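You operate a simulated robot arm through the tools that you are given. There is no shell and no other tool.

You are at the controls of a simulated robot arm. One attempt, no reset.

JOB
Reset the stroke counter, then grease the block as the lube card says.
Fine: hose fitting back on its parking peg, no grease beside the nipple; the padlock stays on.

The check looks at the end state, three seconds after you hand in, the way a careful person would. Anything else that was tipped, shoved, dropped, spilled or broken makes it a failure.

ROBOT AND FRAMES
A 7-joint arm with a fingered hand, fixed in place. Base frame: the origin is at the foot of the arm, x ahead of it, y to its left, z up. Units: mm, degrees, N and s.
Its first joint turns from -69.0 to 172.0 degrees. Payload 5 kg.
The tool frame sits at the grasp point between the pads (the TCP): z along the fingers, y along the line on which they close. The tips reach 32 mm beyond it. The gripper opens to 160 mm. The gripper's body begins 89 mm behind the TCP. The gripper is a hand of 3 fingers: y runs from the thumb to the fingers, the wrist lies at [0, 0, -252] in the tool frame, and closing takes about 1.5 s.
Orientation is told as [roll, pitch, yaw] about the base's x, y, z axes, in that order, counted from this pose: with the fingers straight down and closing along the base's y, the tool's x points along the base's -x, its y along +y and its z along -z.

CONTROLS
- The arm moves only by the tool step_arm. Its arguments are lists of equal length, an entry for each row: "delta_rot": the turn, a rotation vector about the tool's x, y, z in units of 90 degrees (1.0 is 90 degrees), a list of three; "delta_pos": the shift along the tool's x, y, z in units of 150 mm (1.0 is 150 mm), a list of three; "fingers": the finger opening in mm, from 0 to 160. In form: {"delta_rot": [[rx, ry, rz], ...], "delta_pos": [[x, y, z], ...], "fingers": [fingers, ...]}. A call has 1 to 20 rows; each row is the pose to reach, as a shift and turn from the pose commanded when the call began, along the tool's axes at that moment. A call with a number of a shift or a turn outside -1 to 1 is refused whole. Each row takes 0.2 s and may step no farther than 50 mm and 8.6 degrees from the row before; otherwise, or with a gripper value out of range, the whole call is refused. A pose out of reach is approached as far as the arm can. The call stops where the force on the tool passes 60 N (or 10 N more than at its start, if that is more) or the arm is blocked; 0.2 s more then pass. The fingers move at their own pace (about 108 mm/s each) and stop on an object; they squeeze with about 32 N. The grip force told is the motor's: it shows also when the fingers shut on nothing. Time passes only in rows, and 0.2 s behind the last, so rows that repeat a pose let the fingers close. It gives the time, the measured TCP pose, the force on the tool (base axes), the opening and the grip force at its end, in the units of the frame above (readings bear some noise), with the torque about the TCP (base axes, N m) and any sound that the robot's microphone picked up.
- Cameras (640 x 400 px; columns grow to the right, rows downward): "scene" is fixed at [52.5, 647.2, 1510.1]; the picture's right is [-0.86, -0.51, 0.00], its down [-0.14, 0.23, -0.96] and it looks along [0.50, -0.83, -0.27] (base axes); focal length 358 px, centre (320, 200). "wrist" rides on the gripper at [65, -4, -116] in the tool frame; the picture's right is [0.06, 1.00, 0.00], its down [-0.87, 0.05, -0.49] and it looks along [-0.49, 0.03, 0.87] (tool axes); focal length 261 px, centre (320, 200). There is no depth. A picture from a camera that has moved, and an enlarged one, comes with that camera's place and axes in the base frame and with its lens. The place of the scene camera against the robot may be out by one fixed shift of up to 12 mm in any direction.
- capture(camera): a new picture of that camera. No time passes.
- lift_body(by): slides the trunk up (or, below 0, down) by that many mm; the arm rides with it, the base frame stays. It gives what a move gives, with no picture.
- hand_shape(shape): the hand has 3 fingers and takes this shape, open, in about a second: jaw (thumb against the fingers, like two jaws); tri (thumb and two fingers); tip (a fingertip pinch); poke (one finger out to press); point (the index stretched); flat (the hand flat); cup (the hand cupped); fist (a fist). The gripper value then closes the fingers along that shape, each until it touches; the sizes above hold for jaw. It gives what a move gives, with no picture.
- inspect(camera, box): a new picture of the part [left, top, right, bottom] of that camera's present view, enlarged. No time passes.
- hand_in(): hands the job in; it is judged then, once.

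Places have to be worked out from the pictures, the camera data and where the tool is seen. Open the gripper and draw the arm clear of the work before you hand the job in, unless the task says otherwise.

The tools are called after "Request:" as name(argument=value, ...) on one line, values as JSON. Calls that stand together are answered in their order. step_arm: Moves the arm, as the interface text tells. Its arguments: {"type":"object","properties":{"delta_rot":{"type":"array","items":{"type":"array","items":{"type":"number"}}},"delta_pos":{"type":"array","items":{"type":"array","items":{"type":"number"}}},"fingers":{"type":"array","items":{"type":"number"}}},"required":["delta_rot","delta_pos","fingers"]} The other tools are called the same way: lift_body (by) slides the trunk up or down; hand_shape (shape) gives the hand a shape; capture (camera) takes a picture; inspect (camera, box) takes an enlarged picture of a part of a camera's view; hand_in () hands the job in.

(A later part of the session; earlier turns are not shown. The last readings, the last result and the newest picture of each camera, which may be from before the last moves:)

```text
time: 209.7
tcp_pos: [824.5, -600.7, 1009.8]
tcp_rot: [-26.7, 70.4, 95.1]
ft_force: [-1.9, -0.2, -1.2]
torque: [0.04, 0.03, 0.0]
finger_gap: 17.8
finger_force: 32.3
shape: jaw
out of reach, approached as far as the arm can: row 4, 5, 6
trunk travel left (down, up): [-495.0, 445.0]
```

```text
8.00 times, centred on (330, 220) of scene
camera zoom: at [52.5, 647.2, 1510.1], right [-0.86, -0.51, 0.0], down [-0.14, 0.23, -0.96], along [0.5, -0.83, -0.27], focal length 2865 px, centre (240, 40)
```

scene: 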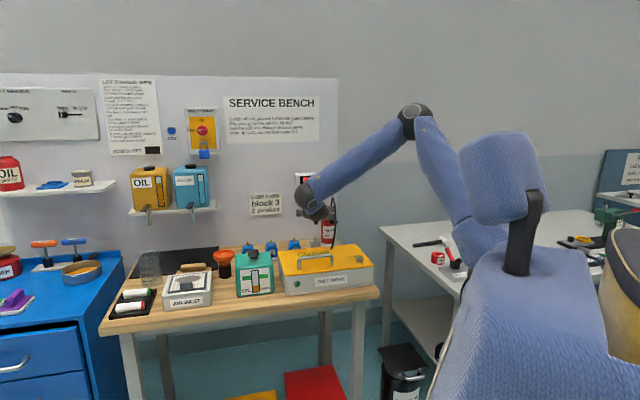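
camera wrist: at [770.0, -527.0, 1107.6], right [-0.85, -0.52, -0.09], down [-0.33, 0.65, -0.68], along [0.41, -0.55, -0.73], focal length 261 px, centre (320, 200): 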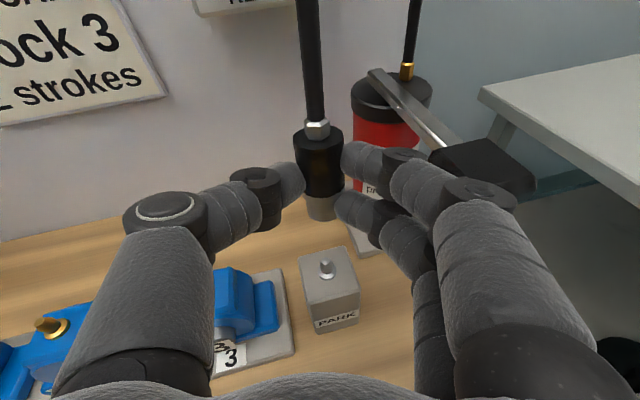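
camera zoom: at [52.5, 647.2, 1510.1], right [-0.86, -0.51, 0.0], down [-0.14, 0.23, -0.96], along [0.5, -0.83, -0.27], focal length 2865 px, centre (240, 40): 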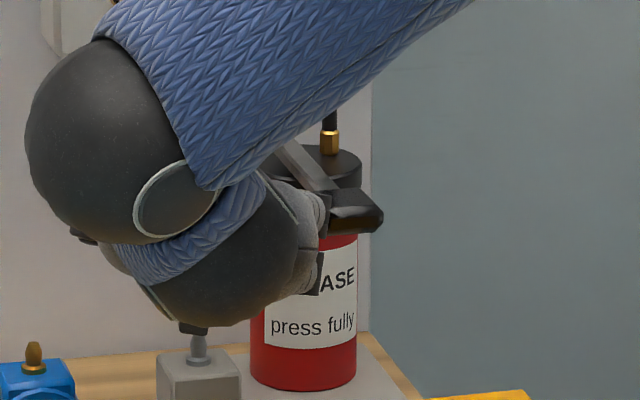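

Lowering with the arm pushes it forward, so I'll lower with the trunk instead. I first back up to the unconstrained height above the peg.

Request:
step_arm(delta_rot=[[0, 0, 0], [0, 0, 0], [0, 0, 0], [0, 0, 0], [0, 0, 0]], delta_pos=[[0.03, -0.04, -0.1], [0.1, -0.077, -0.2], [0.2, -0.077, -0.215], [0.299, -0.077, -0.215], [0.299, -0.077, -0.215]], fingers=[20, 20, 20, 20, 20])

Request:
capture(camera="wrist")

Request:
inspect(camera="scene", box=[290, 180, 370, 230])

```text
time: 210.9
tcp_pos: [821.4, -595.9, 1066.2]
tcp_rot: [-26.5, 70.7, 95.2]
ft_force: [-0.3, -0.1, -2.0]
torque: [-0.01, 0.02, 0.0]
finger_gap: 17.9
finger_force: 32.0
shape: jaw
out of reach, approached as far as the arm can: row 1, 2, 3, 4, 5
trunk travel left (down, up): [-495.0, 445.0]
```

```text
taken
camera wrist: at [767.1, -523.0, 1163.2], right [-0.85, -0.52, -0.09], down [-0.33, 0.65, -0.68], along [0.41, -0.55, -0.73], focal length 261 px, centre (320, 200)
```

wrist: 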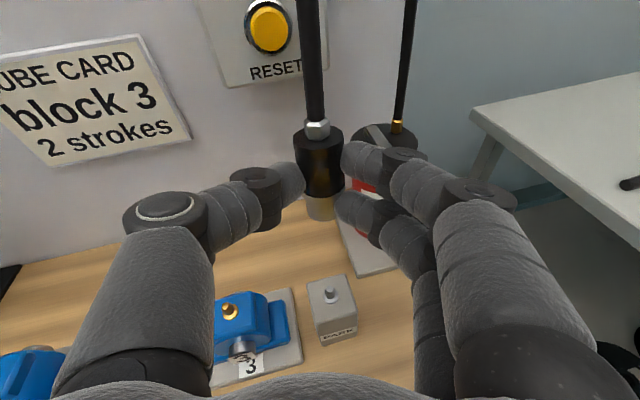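

```text
8.00 times, centred on (330, 205) of scene
camera zoom: at [52.5, 647.2, 1510.1], right [-0.86, -0.51, 0.0], down [-0.14, 0.23, -0.96], along [0.5, -0.83, -0.27], focal length 2865 px, centre (240, 160)
```

zoom: 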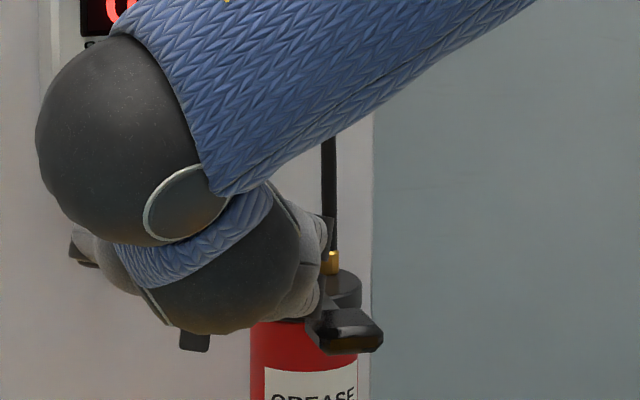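

It is limited in pulling back with this roll. I relax the pitch by 4° while shifting back and left toward the peg axis.

Request:
step_arm(delta_rot=[[0, -0.022, 0], [0, -0.045, 0], [0, -0.045, 0], [0, -0.045, 0]], delta_pos=[[-0.007, -0.014, -0.035], [-0.013, -0.028, -0.07], [-0.013, -0.028, -0.07], [-0.013, -0.028, -0.07]], fingers=[20, 20, 20, 20])

```text
time: 211.9
tcp_pos: [820.2, -584.5, 1069.0]
tcp_rot: [-22.4, 67.3, 99.1]
ft_force: [0.0, 0.9, -0.8]
torque: [0.08, 0.01, 0.02]
finger_gap: 18.1
finger_force: 31.7
shape: jaw
trunk travel left (down, up): [-495.0, 445.0]
```

Reached: the grip point is now directly above the peg. I look at the fitting and peg from both cameras.

Request:
inspect(camera="wrist", box=[240, 100, 400, 200])

Request:
inspect(camera="wrist", box=[240, 180, 400, 280])

Request:
inspect(camera="scene", box=[280, 180, 360, 230])

```text
4.00 times, centred on (320, 150) of wrist
camera zoom: at [768.3, -515.7, 1172.0], right [-0.85, -0.52, -0.09], down [-0.35, 0.69, -0.63], along [0.39, -0.51, -0.77], focal length 1043 px, centre (320, 400)
```

zoom: 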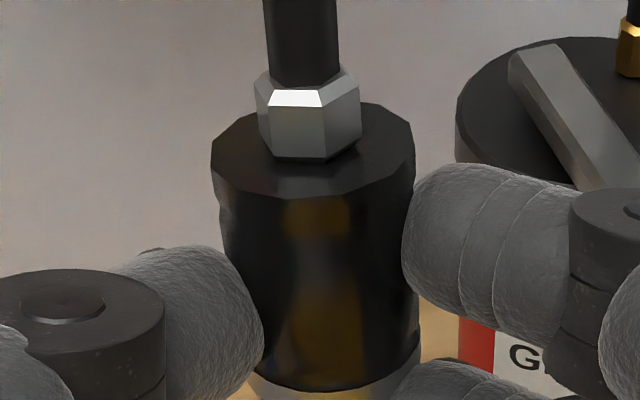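

```text
4.00 times, centred on (320, 230) of wrist
camera zoom: at [768.3, -515.7, 1172.0], right [-0.85, -0.52, -0.09], down [-0.35, 0.69, -0.63], along [0.39, -0.51, -0.77], focal length 1043 px, centre (320, 80)
```

zoom: 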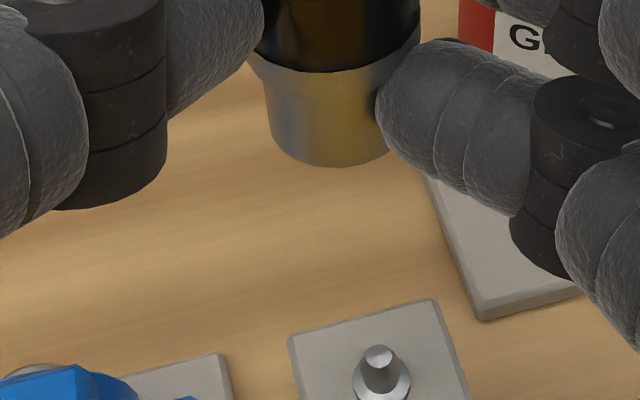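

```text
8.00 times, centred on (320, 205) of scene
camera zoom: at [52.5, 647.2, 1510.1], right [-0.86, -0.51, 0.0], down [-0.14, 0.23, -0.96], along [0.5, -0.83, -0.27], focal length 2865 px, centre (320, 160)
```

zoom: 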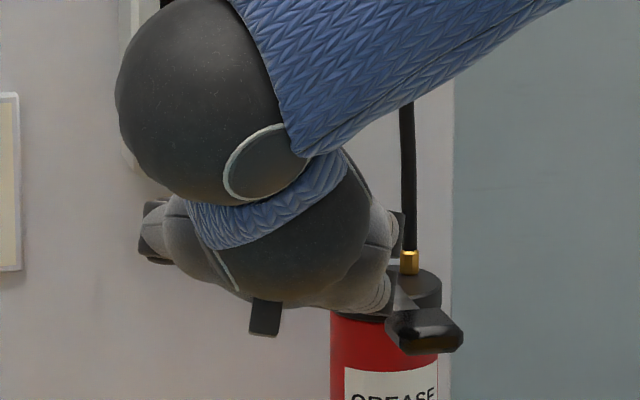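

The fitting hangs vertical within about 3°. I lower the trunk by 60 mm to bring it close above the peg, then measure again.

Request:
lift_body(by=-60)

Request:
capture(camera="wrist")

Request:
inspect(camera="wrist", box=[256, 190, 384, 270])

Request:
inspect(camera="scene", box=[290, 200, 370, 250])

```text
time: 212.9
tcp_pos: [819.0, -583.7, 1010.0]
tcp_rot: [-22.2, 67.3, 99.3]
ft_force: [0.2, 0.2, -1.4]
torque: [0.04, 0.01, 0.0]
finger_gap: 18.0
finger_force: 32.1
shape: jaw
trunk travel left (down, up): [-435.0, 505.0]
```

```text
taken
camera wrist: at [768.2, -515.5, 1112.3], right [-0.85, -0.52, -0.09], down [-0.35, 0.69, -0.63], along [0.39, -0.51, -0.77], focal length 261 px, centre (320, 200)
```

wrist: 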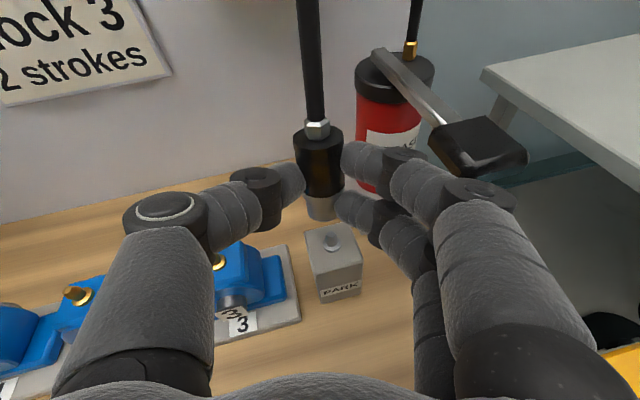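

```text
5.00 times, centred on (320, 230) of wrist
camera zoom: at [768.2, -515.5, 1112.3], right [-0.85, -0.52, -0.09], down [-0.35, 0.69, -0.63], along [0.39, -0.51, -0.77], focal length 1303 px, centre (320, 50)
```

zoom: 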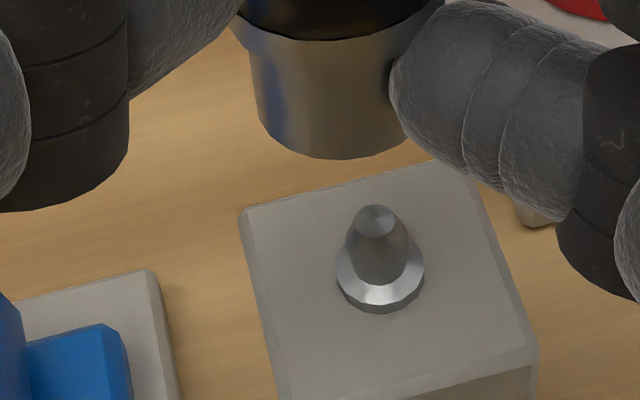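

```text
8.00 times, centred on (330, 225) of scene
camera zoom: at [52.5, 647.2, 1510.1], right [-0.86, -0.51, 0.0], down [-0.14, 0.23, -0.96], along [0.5, -0.83, -0.27], focal length 2865 px, centre (240, 0)
```

zoom: 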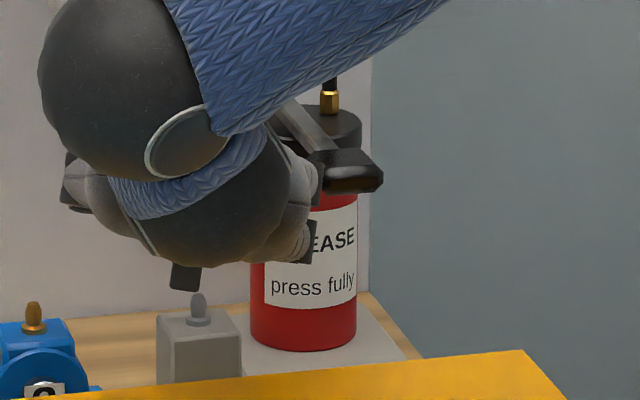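

I shift 3 mm right and lower the trunk 20 mm more.

Request:
step_arm(delta_rot=[[0, 0, 0], [0, 0, 0]], delta_pos=[[0.001, 0.01, -0.003], [0.001, 0.02, -0.005]], fingers=[20, 20])

Request:
lift_body(by=-20)

Request:
inspect(camera="wrist", box=[256, 190, 384, 270])

Request:
capture(camera="wrist")

```text
time: 213.5
tcp_pos: [817.3, -585.0, 1007.5]
tcp_rot: [-22.3, 67.4, 99.2]
ft_force: [-0.5, 0.4, -0.7]
torque: [0.01, 0.01, 0.02]
finger_gap: 18.3
finger_force: 32.0
shape: jaw
trunk travel left (down, up): [-435.0, 505.0]
```

```text
time: 214.2
tcp_pos: [816.4, -584.6, 989.0]
tcp_rot: [-22.3, 67.3, 99.2]
ft_force: [0.1, -0.1, 0.1]
torque: [0.0, 0.03, -0.02]
finger_gap: 17.9
finger_force: 32.3
shape: jaw
trunk travel left (down, up): [-415.0, 525.0]
```

```text
5.00 times, centred on (320, 230) of wrist
camera zoom: at [765.8, -516.5, 1091.8], right [-0.85, -0.52, -0.09], down [-0.35, 0.69, -0.63], along [0.39, -0.51, -0.77], focal length 1303 px, centre (320, 50)
```

zoom: 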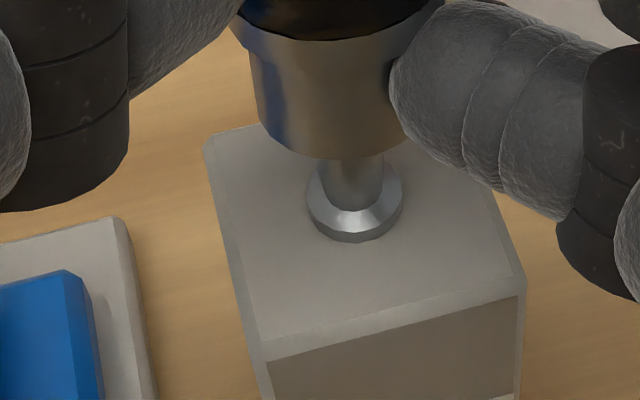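

```text
taken
camera wrist: at [765.8, -516.5, 1091.8], right [-0.85, -0.52, -0.09], down [-0.35, 0.69, -0.63], along [0.39, -0.51, -0.77], focal length 261 px, centre (320, 200)
```

wrist: 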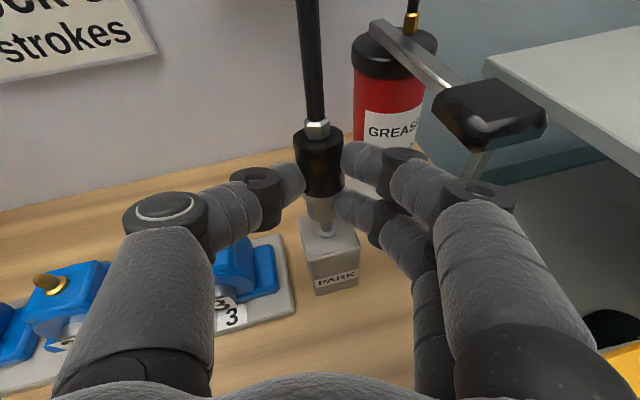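

Close: about 1.7 mm toward the room needed. I apply it and lower the trunk 17 mm so the peg tip enters the bore.

Request:
step_arm(delta_rot=[[0, 0, 0], [0, 0, 0]], delta_pos=[[-0.002, 0, -0.006], [-0.004, 0, -0.0105]], fingers=[20, 20])

Request:
lift_body(by=-17)

Request:
inspect(camera="wrist", box=[256, 170, 384, 250])

Request:
inspect(camera="scene", box=[290, 205, 370, 255])

```text
time: 214.8
tcp_pos: [815.3, -583.2, 987.8]
tcp_rot: [-22.4, 67.3, 99.3]
ft_force: [0.0, 0.0, -1.0]
torque: [0.01, 0.0, 0.0]
finger_gap: 17.8
finger_force: 32.0
shape: jaw
trunk travel left (down, up): [-415.0, 525.0]
```

```text
time: 215.4
tcp_pos: [815.1, -583.1, 971.0]
tcp_rot: [-22.3, 67.3, 99.2]
ft_force: [-0.6, 0.0, -0.5]
torque: [0.01, 0.02, 0.02]
finger_gap: 17.8
finger_force: 31.7
shape: jaw
trunk travel left (down, up): [-398.0, 542.0]
```

```text
5.00 times, centred on (320, 210) of wrist
camera zoom: at [764.1, -515.1, 1074.5], right [-0.85, -0.52, -0.09], down [-0.35, 0.69, -0.63], along [0.39, -0.51, -0.77], focal length 1303 px, centre (320, 150)
```

zoom: 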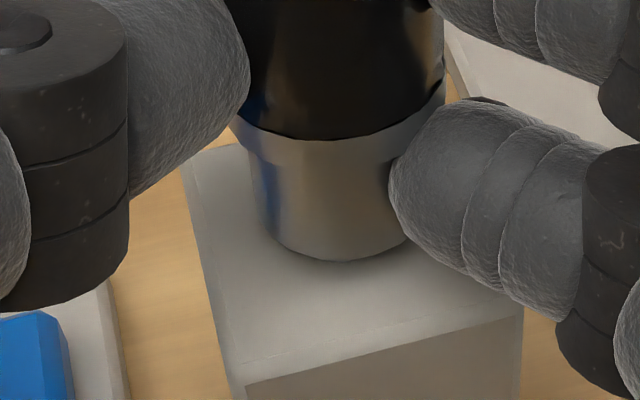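

```text
8.00 times, centred on (330, 230) of scene
camera zoom: at [52.5, 647.2, 1510.1], right [-0.86, -0.51, 0.0], down [-0.14, 0.23, -0.96], along [0.5, -0.83, -0.27], focal length 2865 px, centre (240, -40)
```

zoom: 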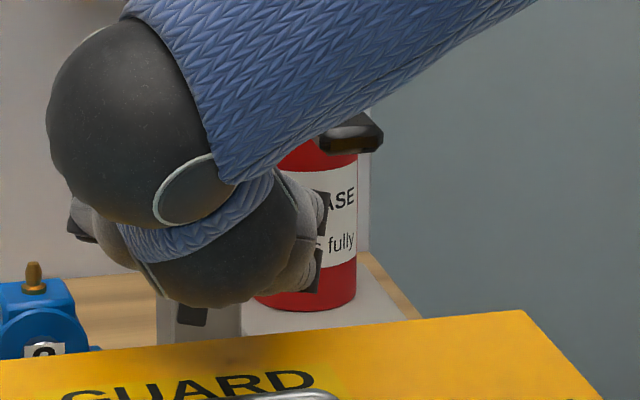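

No resistance: the bore is over the peg tip. I lower another 6 mm.

Request:
lift_body(by=-6)

Request:
inspect(camera="wrist", box=[256, 170, 384, 250])

```text
time: 216.0
tcp_pos: [815.8, -581.8, 968.1]
tcp_rot: [-22.6, 67.5, 99.1]
ft_force: [-1.0, 1.6, 12.4]
torque: [-0.3, -0.13, 0.0]
finger_gap: 18.0
finger_force: 32.0
shape: jaw
trunk travel left (down, up): [-392.0, 548.0]
```

```text
5.00 times, centred on (320, 210) of wrist
camera zoom: at [763.5, -514.2, 1070.5], right [-0.85, -0.52, -0.09], down [-0.35, 0.69, -0.64], along [0.39, -0.51, -0.77], focal length 1303 px, centre (320, 150)
```

zoom: 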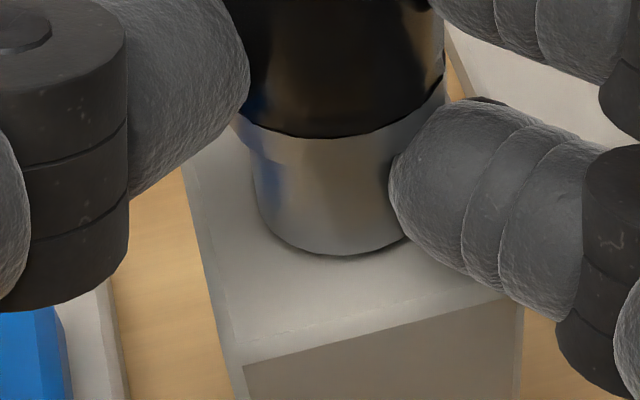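

12 N upward: it has seated on the peg. I check the surroundings before opening the fingers.

Request:
capture(camera="wrist")

```text
taken
camera wrist: at [763.5, -514.2, 1070.5], right [-0.85, -0.52, -0.09], down [-0.35, 0.69, -0.64], along [0.39, -0.51, -0.77], focal length 261 px, centre (320, 200)
```

wrist: 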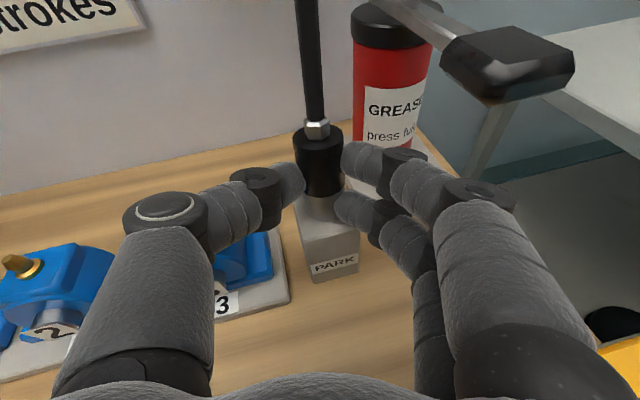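

The lever is well clear of the fingers' opening path. I open the fingers to 64 mm.

Request:
step_arm(delta_rot=[[0, 0, 0], [0, 0, 0], [0, 0, 0], [0, 0, 0], [0, 0, 0]], delta_pos=[[0, 0, 0], [0, 0, 0], [0, 0, 0], [0, 0, 0], [0, 0, 0]], fingers=[64, 64, 64, 64, 64])

Request:
capture(camera="wrist")

Request:
inspect(camera="wrist", box=[240, 110, 400, 210])

```text
time: 217.2
tcp_pos: [816.4, -583.6, 966.1]
tcp_rot: [-22.3, 67.2, 99.2]
ft_force: [-0.4, -0.2, 0.7]
torque: [-0.01, -0.01, -0.02]
finger_gap: 63.2
finger_force: 0.0
shape: jaw
trunk travel left (down, up): [-392.0, 548.0]
```

```text
taken
camera wrist: at [764.2, -515.2, 1068.2], right [-0.85, -0.52, -0.09], down [-0.35, 0.69, -0.63], along [0.39, -0.51, -0.77], focal length 261 px, centre (320, 200)
```

wrist: 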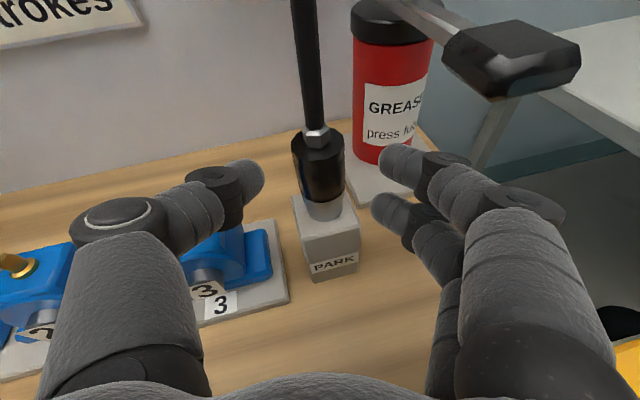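

```text
4.00 times, centred on (320, 160) of wrist
camera zoom: at [764.2, -515.2, 1068.2], right [-0.85, -0.52, -0.09], down [-0.35, 0.69, -0.63], along [0.39, -0.51, -0.77], focal length 1043 px, centre (320, 360)
```

zoom: 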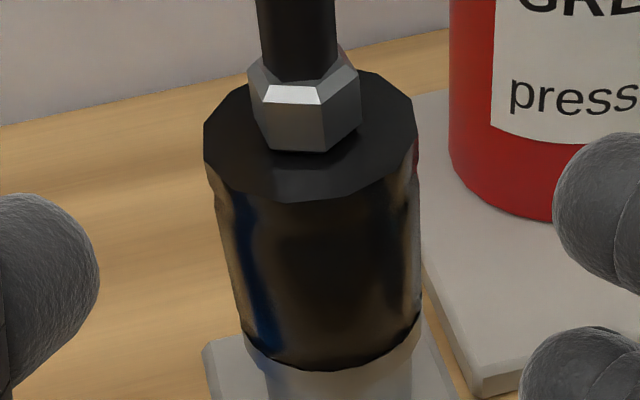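

The fitting stands upright on its peg. I regrasp it a little higher on the sleeve: trunk up 6 mm, then close to 20 mm.

Request:
lift_body(by=6)

Request:
step_arm(delta_rot=[[0, 0, 0], [0, 0, 0], [0, 0, 0], [0, 0, 0], [0, 0, 0], [0, 0, 0], [0, 0, 0]], delta_pos=[[0, 0, 0], [0, 0, 0], [0, 0, 0], [0, 0, 0], [0, 0, 0], [0, 0, 0], [0, 0, 0]], fingers=[20, 20, 20, 20, 20, 20, 20])

Request:
inspect(camera="wrist", box=[240, 110, 400, 210])

```text
time: 217.7
tcp_pos: [815.7, -583.3, 971.1]
tcp_rot: [-22.3, 67.2, 99.3]
ft_force: [0.5, 0.6, -0.7]
torque: [0.02, 0.02, 0.0]
finger_gap: 63.5
finger_force: 0.0
shape: jaw
trunk travel left (down, up): [-398.0, 542.0]
```

```text
time: 219.3
tcp_pos: [813.4, -583.4, 971.5]
tcp_rot: [-22.3, 67.3, 99.2]
ft_force: [-1.2, 0.3, -1.1]
torque: [0.06, 0.07, -0.03]
finger_gap: 20.6
finger_force: 32.1
shape: jaw
trunk travel left (down, up): [-398.0, 542.0]
```

```text
4.00 times, centred on (320, 160) of wrist
camera zoom: at [764.2, -515.2, 1074.3], right [-0.85, -0.52, -0.09], down [-0.35, 0.69, -0.63], along [0.39, -0.51, -0.77], focal length 1043 px, centre (320, 360)
```

zoom: 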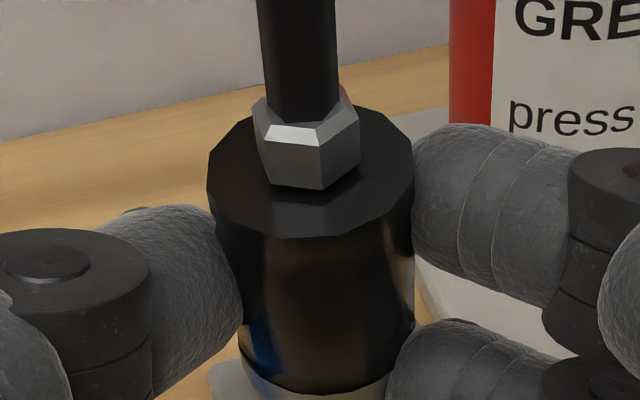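

Gripped again. I lift it 45 mm with the trunk.

Request:
lift_body(by=45)

Request:
capture(camera="wrist")

Request:
inspect(camera="wrist", box=[240, 110, 400, 210])

Request:
inspect(camera="wrist", box=[240, 170, 400, 270])

```text
time: 220.2
tcp_pos: [815.7, -584.5, 1015.2]
tcp_rot: [-22.1, 67.3, 99.3]
ft_force: [-0.6, -0.7, 0.4]
torque: [0.02, 0.01, -0.01]
finger_gap: 20.2
finger_force: 32.3
shape: jaw
trunk travel left (down, up): [-443.0, 497.0]
```

```text
taken
camera wrist: at [764.5, -515.4, 1118.7], right [-0.85, -0.52, -0.09], down [-0.35, 0.69, -0.63], along [0.39, -0.51, -0.77], focal length 261 px, centre (320, 200)
```

wrist: 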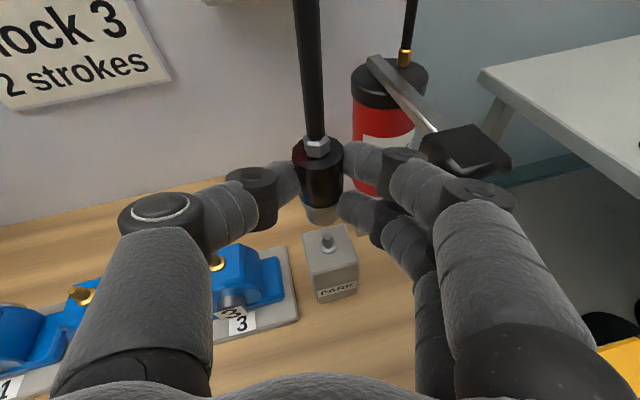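

```text
4.00 times, centred on (320, 160) of wrist
camera zoom: at [764.5, -515.4, 1118.7], right [-0.85, -0.52, -0.09], down [-0.35, 0.69, -0.63], along [0.39, -0.51, -0.77], focal length 1043 px, centre (320, 360)
```

zoom: 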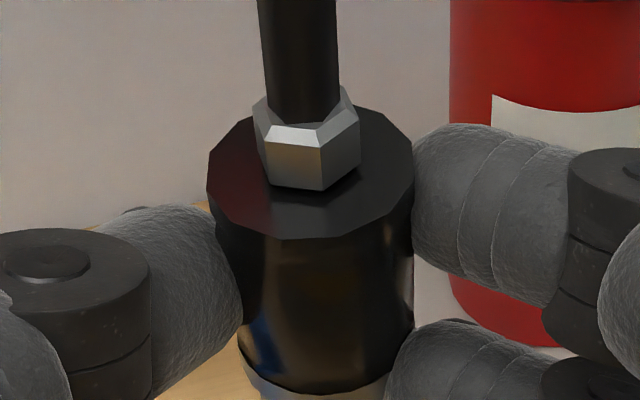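

```text
4.00 times, centred on (320, 220) of wrist
camera zoom: at [764.5, -515.4, 1118.7], right [-0.85, -0.52, -0.09], down [-0.35, 0.69, -0.63], along [0.39, -0.51, -0.77], focal length 1043 px, centre (320, 120)
```

zoom: 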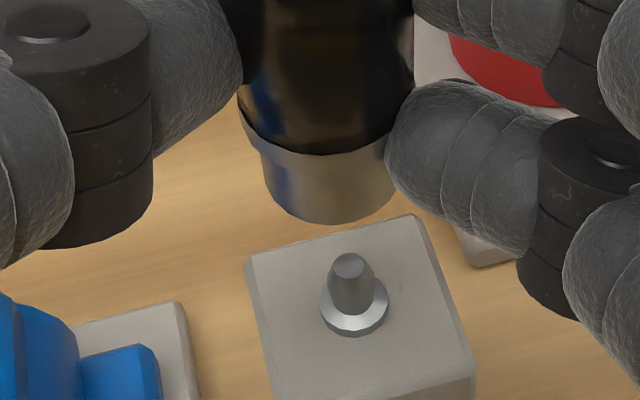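

Steady and upright. I carry it left to nipple 3 at constant height (displacement about +69, +57.5 mm).

Request:
step_arm(delta_rot=[[0, 0, 0], [0, 0, 0], [0, 0, 0], [0, 0, 0], [0, 0, 0]], delta_pos=[[-0.03, -0.146, -0.016], [-0.059, -0.293, -0.032], [-0.089, -0.439, -0.048], [-0.118, -0.585, -0.064], [-0.118, -0.585, -0.064]], fingers=[20, 20, 20, 20, 20])

Request:
capture(camera="wrist")

Request:
inspect(camera="wrist", box=[240, 170, 400, 270])

Request:
inspect(camera="scene", box=[260, 195, 340, 245])

```text
time: 221.4
tcp_pos: [888.3, -554.1, 1014.0]
tcp_rot: [-22.6, 66.6, 100.1]
ft_force: [-0.1, 0.2, -0.5]
torque: [0.02, -0.02, 0.0]
finger_gap: 20.6
finger_force: 31.9
shape: jaw
out of reach, approached as far as the arm can: row 2, 3, 4, 5
trunk travel left (down, up): [-443.0, 497.0]
```

```text
taken
camera wrist: at [835.8, -487.5, 1119.4], right [-0.84, -0.53, -0.1], down [-0.36, 0.69, -0.63], along [0.4, -0.49, -0.77], focal length 261 px, centre (320, 200)
```

wrist: 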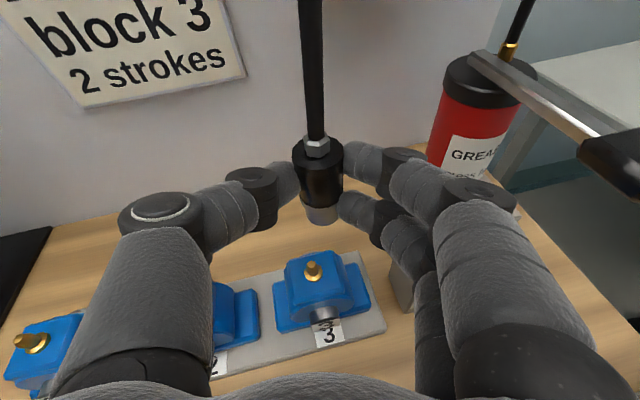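

```text
4.00 times, centred on (320, 220) of wrist
camera zoom: at [835.8, -487.5, 1119.4], right [-0.84, -0.53, -0.1], down [-0.36, 0.69, -0.63], along [0.4, -0.49, -0.77], focal length 1043 px, centre (320, 120)
```

zoom: 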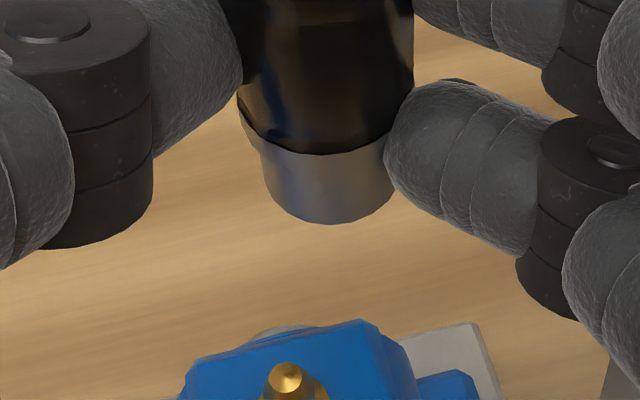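

```text
8.00 times, centred on (300, 220) of scene
camera zoom: at [52.5, 647.2, 1510.1], right [-0.86, -0.51, 0.0], down [-0.14, 0.23, -0.96], along [0.5, -0.83, -0.27], focal length 2865 px, centre (480, 40)
```

zoom: 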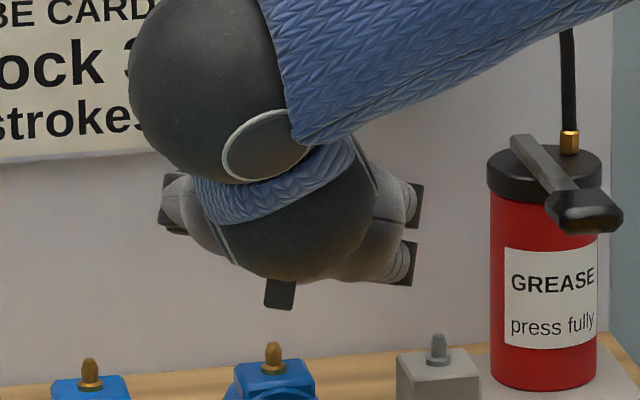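

This attitude can't pull back at the nipple, so I turn the hand 12° about the vertical (pointing more left), which keeps the fitting upright, and bring it back over the nipple.

Request:
step_arm(delta_rot=[[0.041, -0.0065, -0.016], [0.082, -0.013, -0.032], [0.123, -0.0196, -0.0476], [0.123, -0.0196, -0.0476], [0.123, -0.0196, -0.0476]], delta_pos=[[-0.022, -0.011, -0.05], [-0.045, -0.022, -0.1], [-0.067, -0.033, -0.155], [-0.067, -0.033, -0.155], [-0.067, -0.033, -0.155]], fingers=[20, 20, 20, 20, 20])

Request:
capture(camera="wrist")

Request:
inspect(camera="wrist", box=[240, 170, 400, 270])

```text
time: 222.6
tcp_pos: [880.1, -529.4, 1014.4]
tcp_rot: [-22.3, 67.3, 111.2]
ft_force: [-0.8, 0.2, -0.4]
torque: [0.02, 0.01, 0.02]
finger_gap: 20.2
finger_force: 32.2
shape: jaw
trunk travel left (down, up): [-443.0, 497.0]
```

```text
taken
camera wrist: at [816.4, -473.2, 1117.3], right [-0.73, -0.68, -0.09], down [-0.49, 0.6, -0.63], along [0.49, -0.42, -0.77], focal length 261 px, centre (320, 200)
```

wrist: 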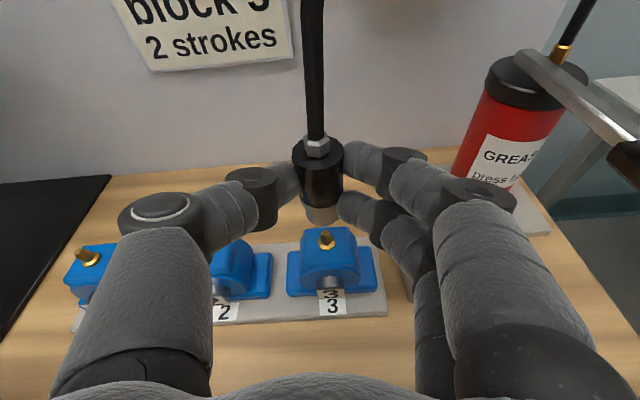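

```text
4.00 times, centred on (320, 220) of wrist
camera zoom: at [816.4, -473.2, 1117.3], right [-0.73, -0.68, -0.09], down [-0.49, 0.6, -0.63], along [0.49, -0.42, -0.77], focal length 1043 px, centre (320, 120)
```

zoom: 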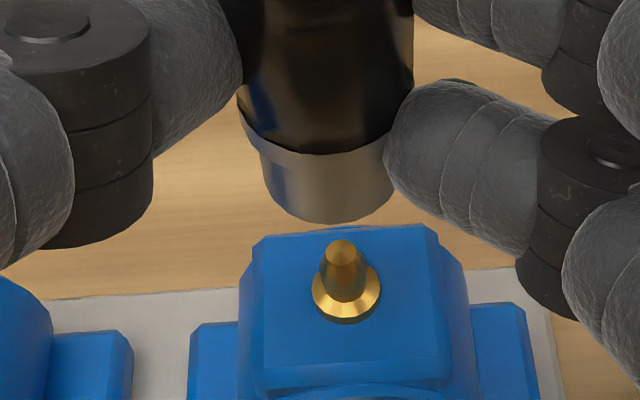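

Right over the nipple (offset under 1 mm by this view). I lower the trunk 18 mm and check again.

Request:
lift_body(by=-18)

Request:
inspect(camera="wrist", box=[256, 180, 384, 260])

Request:
inspect(camera="scene", box=[260, 205, 340, 255])

```text
time: 223.3
tcp_pos: [880.5, -528.6, 995.9]
tcp_rot: [-22.4, 67.3, 111.2]
ft_force: [-0.3, -0.2, -0.2]
torque: [0.02, 0.01, 0.01]
finger_gap: 20.4
finger_force: 31.6
shape: jaw
trunk travel left (down, up): [-425.0, 515.0]
```

```text
5.00 times, centred on (320, 220) of wrist
camera zoom: at [816.2, -472.8, 1099.8], right [-0.73, -0.68, -0.09], down [-0.49, 0.6, -0.63], along [0.49, -0.42, -0.77], focal length 1303 px, centre (320, 100)
```

zoom: 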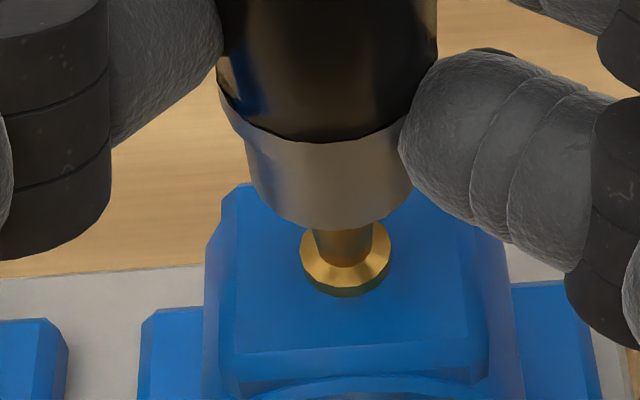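

```text
8.00 times, centred on (300, 230) of scene
camera zoom: at [52.5, 647.2, 1510.1], right [-0.86, -0.51, 0.0], down [-0.14, 0.23, -0.96], along [0.5, -0.83, -0.27], focal length 2865 px, centre (480, -40)
```

zoom: 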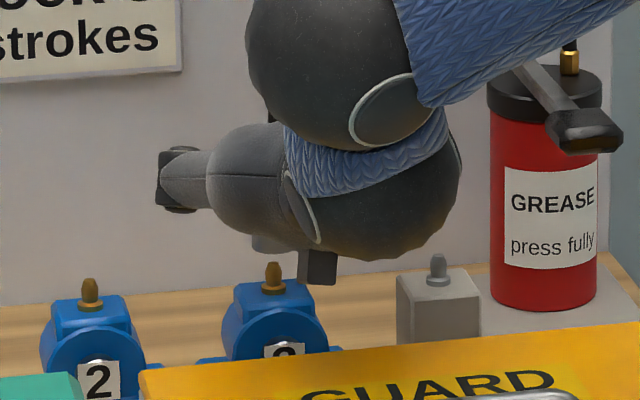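

The same small 1.5 mm correction as at the peg applies here. I make it and lower the trunk 16 mm.

Request:
step_arm(delta_rot=[[0, 0, 0], [0, 0, 0]], delta_pos=[[-0.002, 0.001, -0.006], [-0.004, 0.0025, -0.0106]], fingers=[20, 20])

Request:
lift_body(by=-16)

Request:
inspect(camera="wrist", box=[256, 180, 384, 260])

Request:
inspect(camera="scene", box=[260, 210, 340, 260])

```text
time: 223.9
tcp_pos: [879.9, -528.2, 997.2]
tcp_rot: [-22.4, 67.2, 111.1]
ft_force: [1.0, -0.3, -0.8]
torque: [0.03, 0.0, -0.01]
finger_gap: 20.3
finger_force: 32.0
shape: jaw
trunk travel left (down, up): [-425.0, 515.0]
```

```text
time: 224.5
tcp_pos: [879.3, -528.9, 980.2]
tcp_rot: [-22.5, 67.2, 111.2]
ft_force: [0.3, 0.8, -1.2]
torque: [0.04, 0.05, -0.01]
finger_gap: 20.4
finger_force: 32.3
shape: jaw
trunk travel left (down, up): [-409.0, 531.0]
```

```text
5.00 times, centred on (320, 220) of wrist
camera zoom: at [815.1, -472.0, 1083.9], right [-0.73, -0.68, -0.09], down [-0.49, 0.6, -0.63], along [0.49, -0.42, -0.77], focal length 1303 px, centre (320, 100)
```

zoom: 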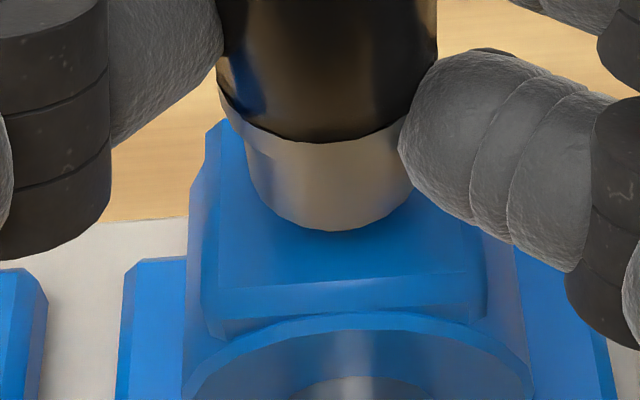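

```text
8.00 times, centred on (300, 235) of scene
camera zoom: at [52.5, 647.2, 1510.1], right [-0.86, -0.51, 0.0], down [-0.14, 0.23, -0.96], along [0.5, -0.83, -0.27], focal length 2865 px, centre (480, -80)
```

zoom: 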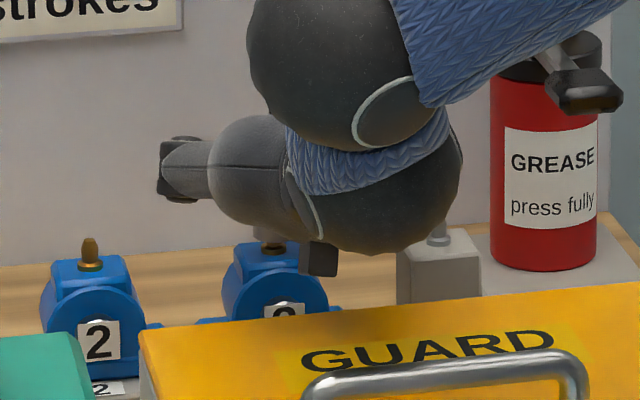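

The nipple is inside the bore with no force. I lower in 4 mm steps until it seats.

Request:
lift_body(by=-4)

Request:
lift_body(by=-3)

Request:
inspect(camera="wrist", box=[256, 180, 384, 260])

```text
time: 225.0
tcp_pos: [879.0, -527.9, 976.7]
tcp_rot: [-22.3, 67.3, 111.2]
ft_force: [0.2, 0.5, -1.2]
torque: [0.06, -0.01, 0.0]
finger_gap: 20.1
finger_force: 31.6
shape: jaw
trunk travel left (down, up): [-405.0, 535.0]
```

```text
time: 225.5
tcp_pos: [879.3, -527.6, 972.9]
tcp_rot: [-22.3, 67.3, 111.3]
ft_force: [-0.4, 0.3, -0.3]
torque: [0.0, 0.03, 0.01]
finger_gap: 20.1
finger_force: 32.7
shape: jaw
trunk travel left (down, up): [-402.0, 538.0]
```

```text
5.00 times, centred on (320, 220) of wrist
camera zoom: at [815.3, -472.2, 1076.5], right [-0.73, -0.68, -0.09], down [-0.49, 0.6, -0.63], along [0.49, -0.42, -0.77], focal length 1303 px, centre (320, 100)
```

zoom: 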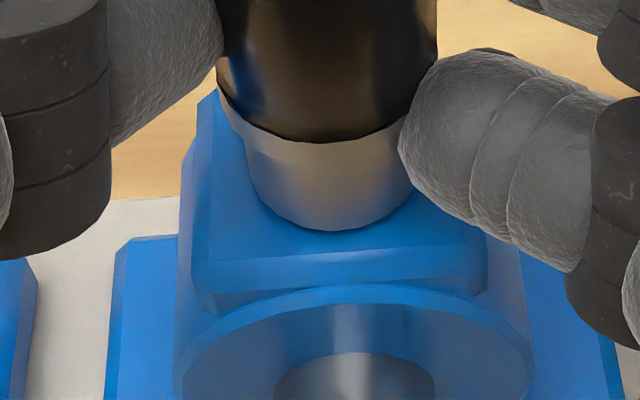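

Almost at the seated height. I continue 2 mm at a time, listening for a click.

Request:
lift_body(by=-2)

Request:
lift_body(by=-2)

Request:
lift_body(by=-2)

Request:
inspect(camera="wrist", box=[240, 110, 400, 260])

```text
time: 226.1
tcp_pos: [880.0, -528.2, 971.2]
tcp_rot: [-22.2, 67.2, 111.3]
ft_force: [-0.1, -0.5, -1.2]
torque: [0.0, 0.0, 0.02]
finger_gap: 20.4
finger_force: 31.9
shape: jaw
trunk travel left (down, up): [-400.0, 540.0]
```

```text
time: 226.6
tcp_pos: [880.2, -527.8, 971.6]
tcp_rot: [-22.5, 67.3, 111.0]
ft_force: [0.7, -1.6, 7.3]
torque: [-0.19, -0.06, 0.02]
finger_gap: 20.3
finger_force: 31.8
shape: jaw
trunk travel left (down, up): [-398.0, 542.0]
```

```text
time: 227.1
tcp_pos: [879.4, -528.1, 970.1]
tcp_rot: [-22.6, 67.4, 110.8]
ft_force: [3.3, -2.9, 19.4]
torque: [-0.35, -0.28, 0.07]
finger_gap: 20.2
finger_force: 32.2
shape: jaw
trunk travel left (down, up): [-396.0, 544.0]
```

```text
2.67 times, centred on (320, 185) of wrist
camera zoom: at [814.6, -471.6, 1073.1], right [-0.73, -0.68, -0.09], down [-0.48, 0.6, -0.64], along [0.49, -0.42, -0.77], focal length 695 px, centre (320, 240)
```

zoom: 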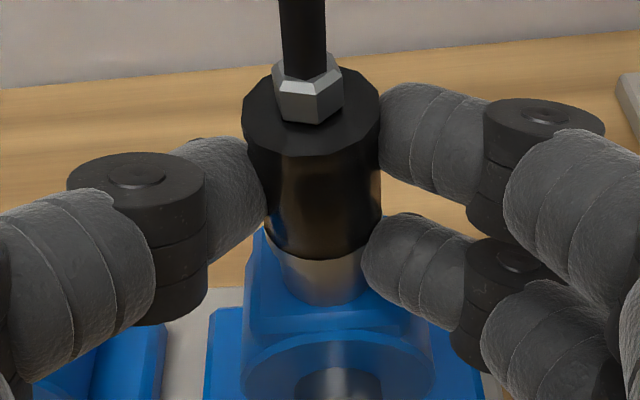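

Contact at the same height as on the peg (19 N). I press slightly more, in case it latches.

Request:
lift_body(by=-2)

Request:
lift_body(by=-2)

Request:
inspect(camera="wrist", box=[240, 110, 400, 260])

```text
time: 227.6
tcp_pos: [879.0, -526.7, 968.4]
tcp_rot: [-23.0, 67.5, 110.7]
ft_force: [7.4, -6.3, 34.2]
torque: [-0.58, -0.52, 0.06]
finger_gap: 20.1
finger_force: 31.9
shape: jaw
trunk travel left (down, up): [-394.0, 546.0]
```

```text
time: 228.1
tcp_pos: [878.2, -526.4, 964.0]
tcp_rot: [-22.2, 67.2, 111.3]
ft_force: [-4.9, 3.5, 20.6]
torque: [-0.25, -0.09, -0.06]
finger_gap: 19.8
finger_force: 32.3
shape: jaw
trunk travel left (down, up): [-392.0, 548.0]
```

```text
2.67 times, centred on (320, 185) of wrist
camera zoom: at [813.6, -470.9, 1067.0], right [-0.73, -0.68, -0.09], down [-0.49, 0.6, -0.63], along [0.49, -0.42, -0.77], focal length 695 px, centre (320, 240)
```

zoom: 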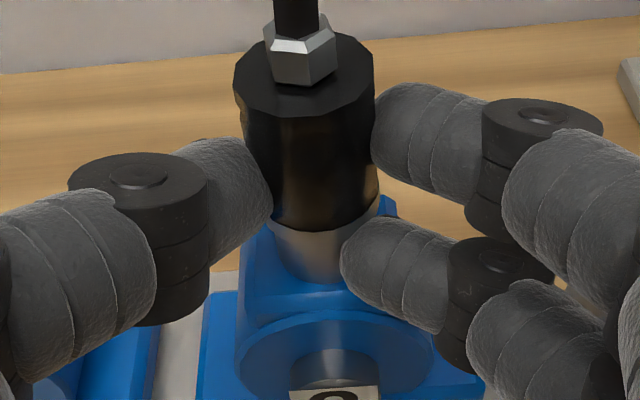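

The fingers slid down the sleeve, so the fitting is bottomed on the nipple. I open the fingers.

Request:
step_arm(delta_rot=[[0, 0, 0], [0, 0, 0], [0, 0, 0], [0, 0, 0], [0, 0, 0]], delta_pos=[[0, 0, 0], [0, 0, 0], [0, 0, 0], [0, 0, 0], [0, 0, 0]], fingers=[64, 64, 64, 64, 64])

Request:
capture(camera="wrist")

Request:
inspect(camera="wrist", box=[240, 110, 400, 260])

```text
time: 229.3
tcp_pos: [880.2, -528.1, 963.1]
tcp_rot: [-22.4, 67.3, 111.2]
ft_force: [2.0, 4.6, 11.3]
torque: [-0.13, -0.03, 0.05]
finger_gap: 59.4
finger_force: 0.0
shape: jaw
trunk travel left (down, up): [-392.0, 548.0]
```

```text
taken
camera wrist: at [814.8, -471.5, 1067.3], right [-0.73, -0.68, -0.09], down [-0.49, 0.6, -0.63], along [0.49, -0.42, -0.77], focal length 261 px, centre (320, 200)
```

wrist: 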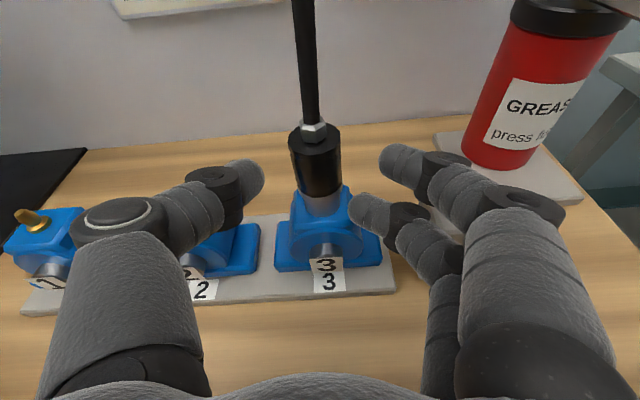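

```text
2.67 times, centred on (320, 185) of wrist
camera zoom: at [814.8, -471.5, 1067.3], right [-0.73, -0.68, -0.09], down [-0.49, 0.6, -0.63], along [0.49, -0.42, -0.77], focal length 695 px, centre (320, 240)
```

zoom: 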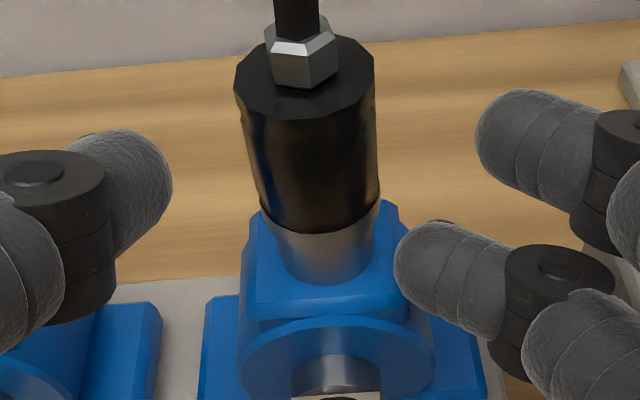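

The fitting stands on nipple 3. The lower finger rests lightly on the block, so I raise the trunk 8 mm and then withdraw backward.

Request:
lift_body(by=8)

Request:
step_arm(delta_rot=[[0, 0, 0], [0, 0, 0], [0, 0, 0], [0, 0, 0], [0, 0, 0], [0, 0, 0]], delta_pos=[[0.02, 0, -0.05], [0.06, 0, -0.13], [0.12, 0, -0.25], [0.2, 0, -0.4], [0.28, 0, -0.55], [0.28, 0, -0.55]], fingers=[64, 64, 64, 64, 64, 64])

Request:
capture(camera="wrist")

Request:
inspect(camera="scene", box=[260, 190, 360, 252])

```text
time: 229.9
tcp_pos: [879.8, -527.5, 970.2]
tcp_rot: [-22.3, 67.2, 111.3]
ft_force: [0.0, -0.2, 0.0]
torque: [0.04, 0.0, -0.01]
finger_gap: 63.2
finger_force: 0.1
shape: jaw
trunk travel left (down, up): [-400.0, 540.0]
```

```text
time: 231.3
tcp_pos: [831.5, -493.7, 1038.3]
tcp_rot: [-22.3, 67.4, 111.1]
ft_force: [0.4, 0.5, -0.2]
torque: [0.0, 0.03, -0.04]
finger_gap: 63.7
finger_force: 0.1
shape: jaw
trunk travel left (down, up): [-400.0, 540.0]
```

```text
taken
camera wrist: at [767.2, -436.9, 1142.3], right [-0.73, -0.68, -0.09], down [-0.49, 0.6, -0.63], along [0.49, -0.42, -0.77], focal length 261 px, centre (320, 200)
```

wrist: 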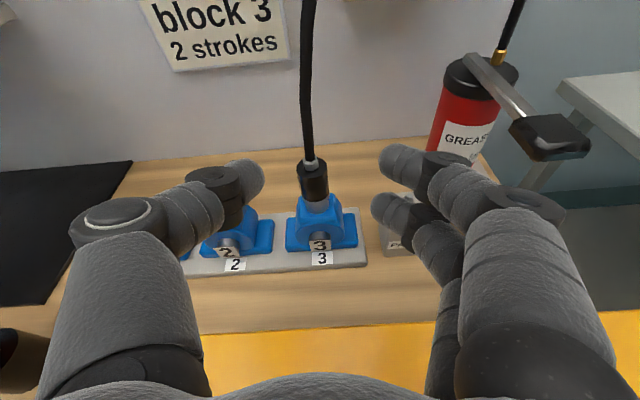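

```text
6.40 times, centred on (310, 221) of scene
camera zoom: at [52.5, 647.2, 1510.1], right [-0.86, -0.51, 0.0], down [-0.14, 0.23, -0.96], along [0.5, -0.83, -0.27], focal length 2292 px, centre (384, 66)
```

zoom: 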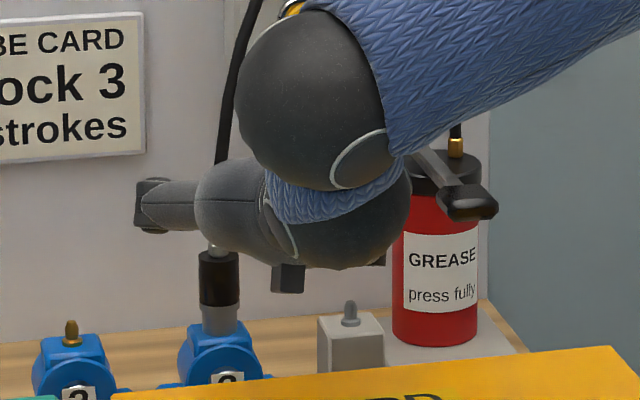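

The fitting sits upright on nipple 3. I check its seating closely from the wrist camera.

Request:
inspect(camera="wrist", box=[264, 150, 376, 220])

Request:
inspect(camera="scene", box=[276, 222, 316, 247])

Request:
inspect(camera="wrist", box=[420, 30, 620, 155])

```text
5.71 times, centred on (320, 185) of wrist
camera zoom: at [767.2, -436.9, 1142.3], right [-0.73, -0.68, -0.09], down [-0.49, 0.6, -0.63], along [0.49, -0.42, -0.77], focal length 1489 px, centre (320, 286)
```

zoom: 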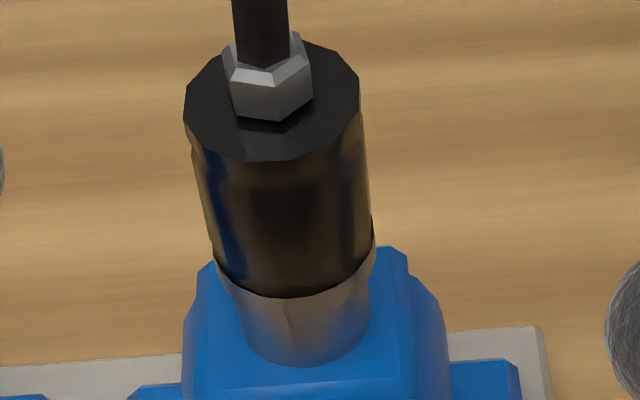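

```text
16.00 times, centred on (296, 234) of scene
camera zoom: at [52.5, 647.2, 1510.1], right [-0.86, -0.51, 0.0], down [-0.14, 0.23, -0.96], along [0.5, -0.83, -0.27], focal length 5730 px, centre (704, -352)
```

zoom: 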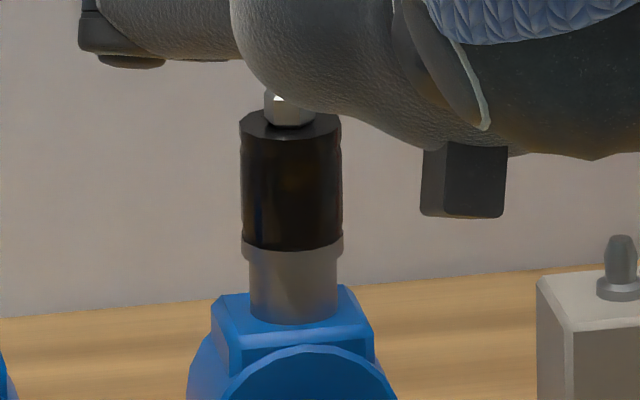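

```text
3.20 times, centred on (520, 92) of wrist
camera zoom: at [767.2, -436.9, 1142.3], right [-0.73, -0.68, -0.09], down [-0.49, 0.6, -0.63], along [0.49, -0.42, -0.77], focal length 834 px, centre (-320, 544)
```

zoom: 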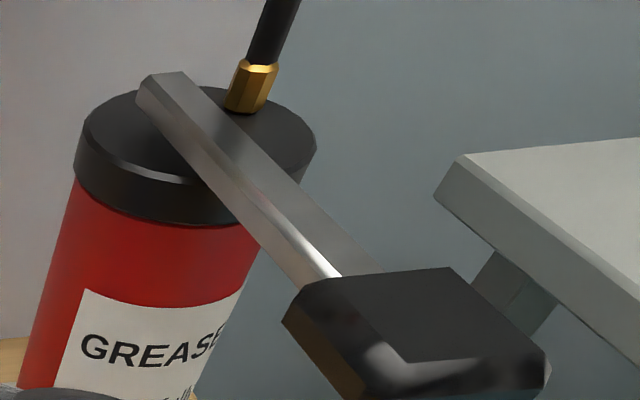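

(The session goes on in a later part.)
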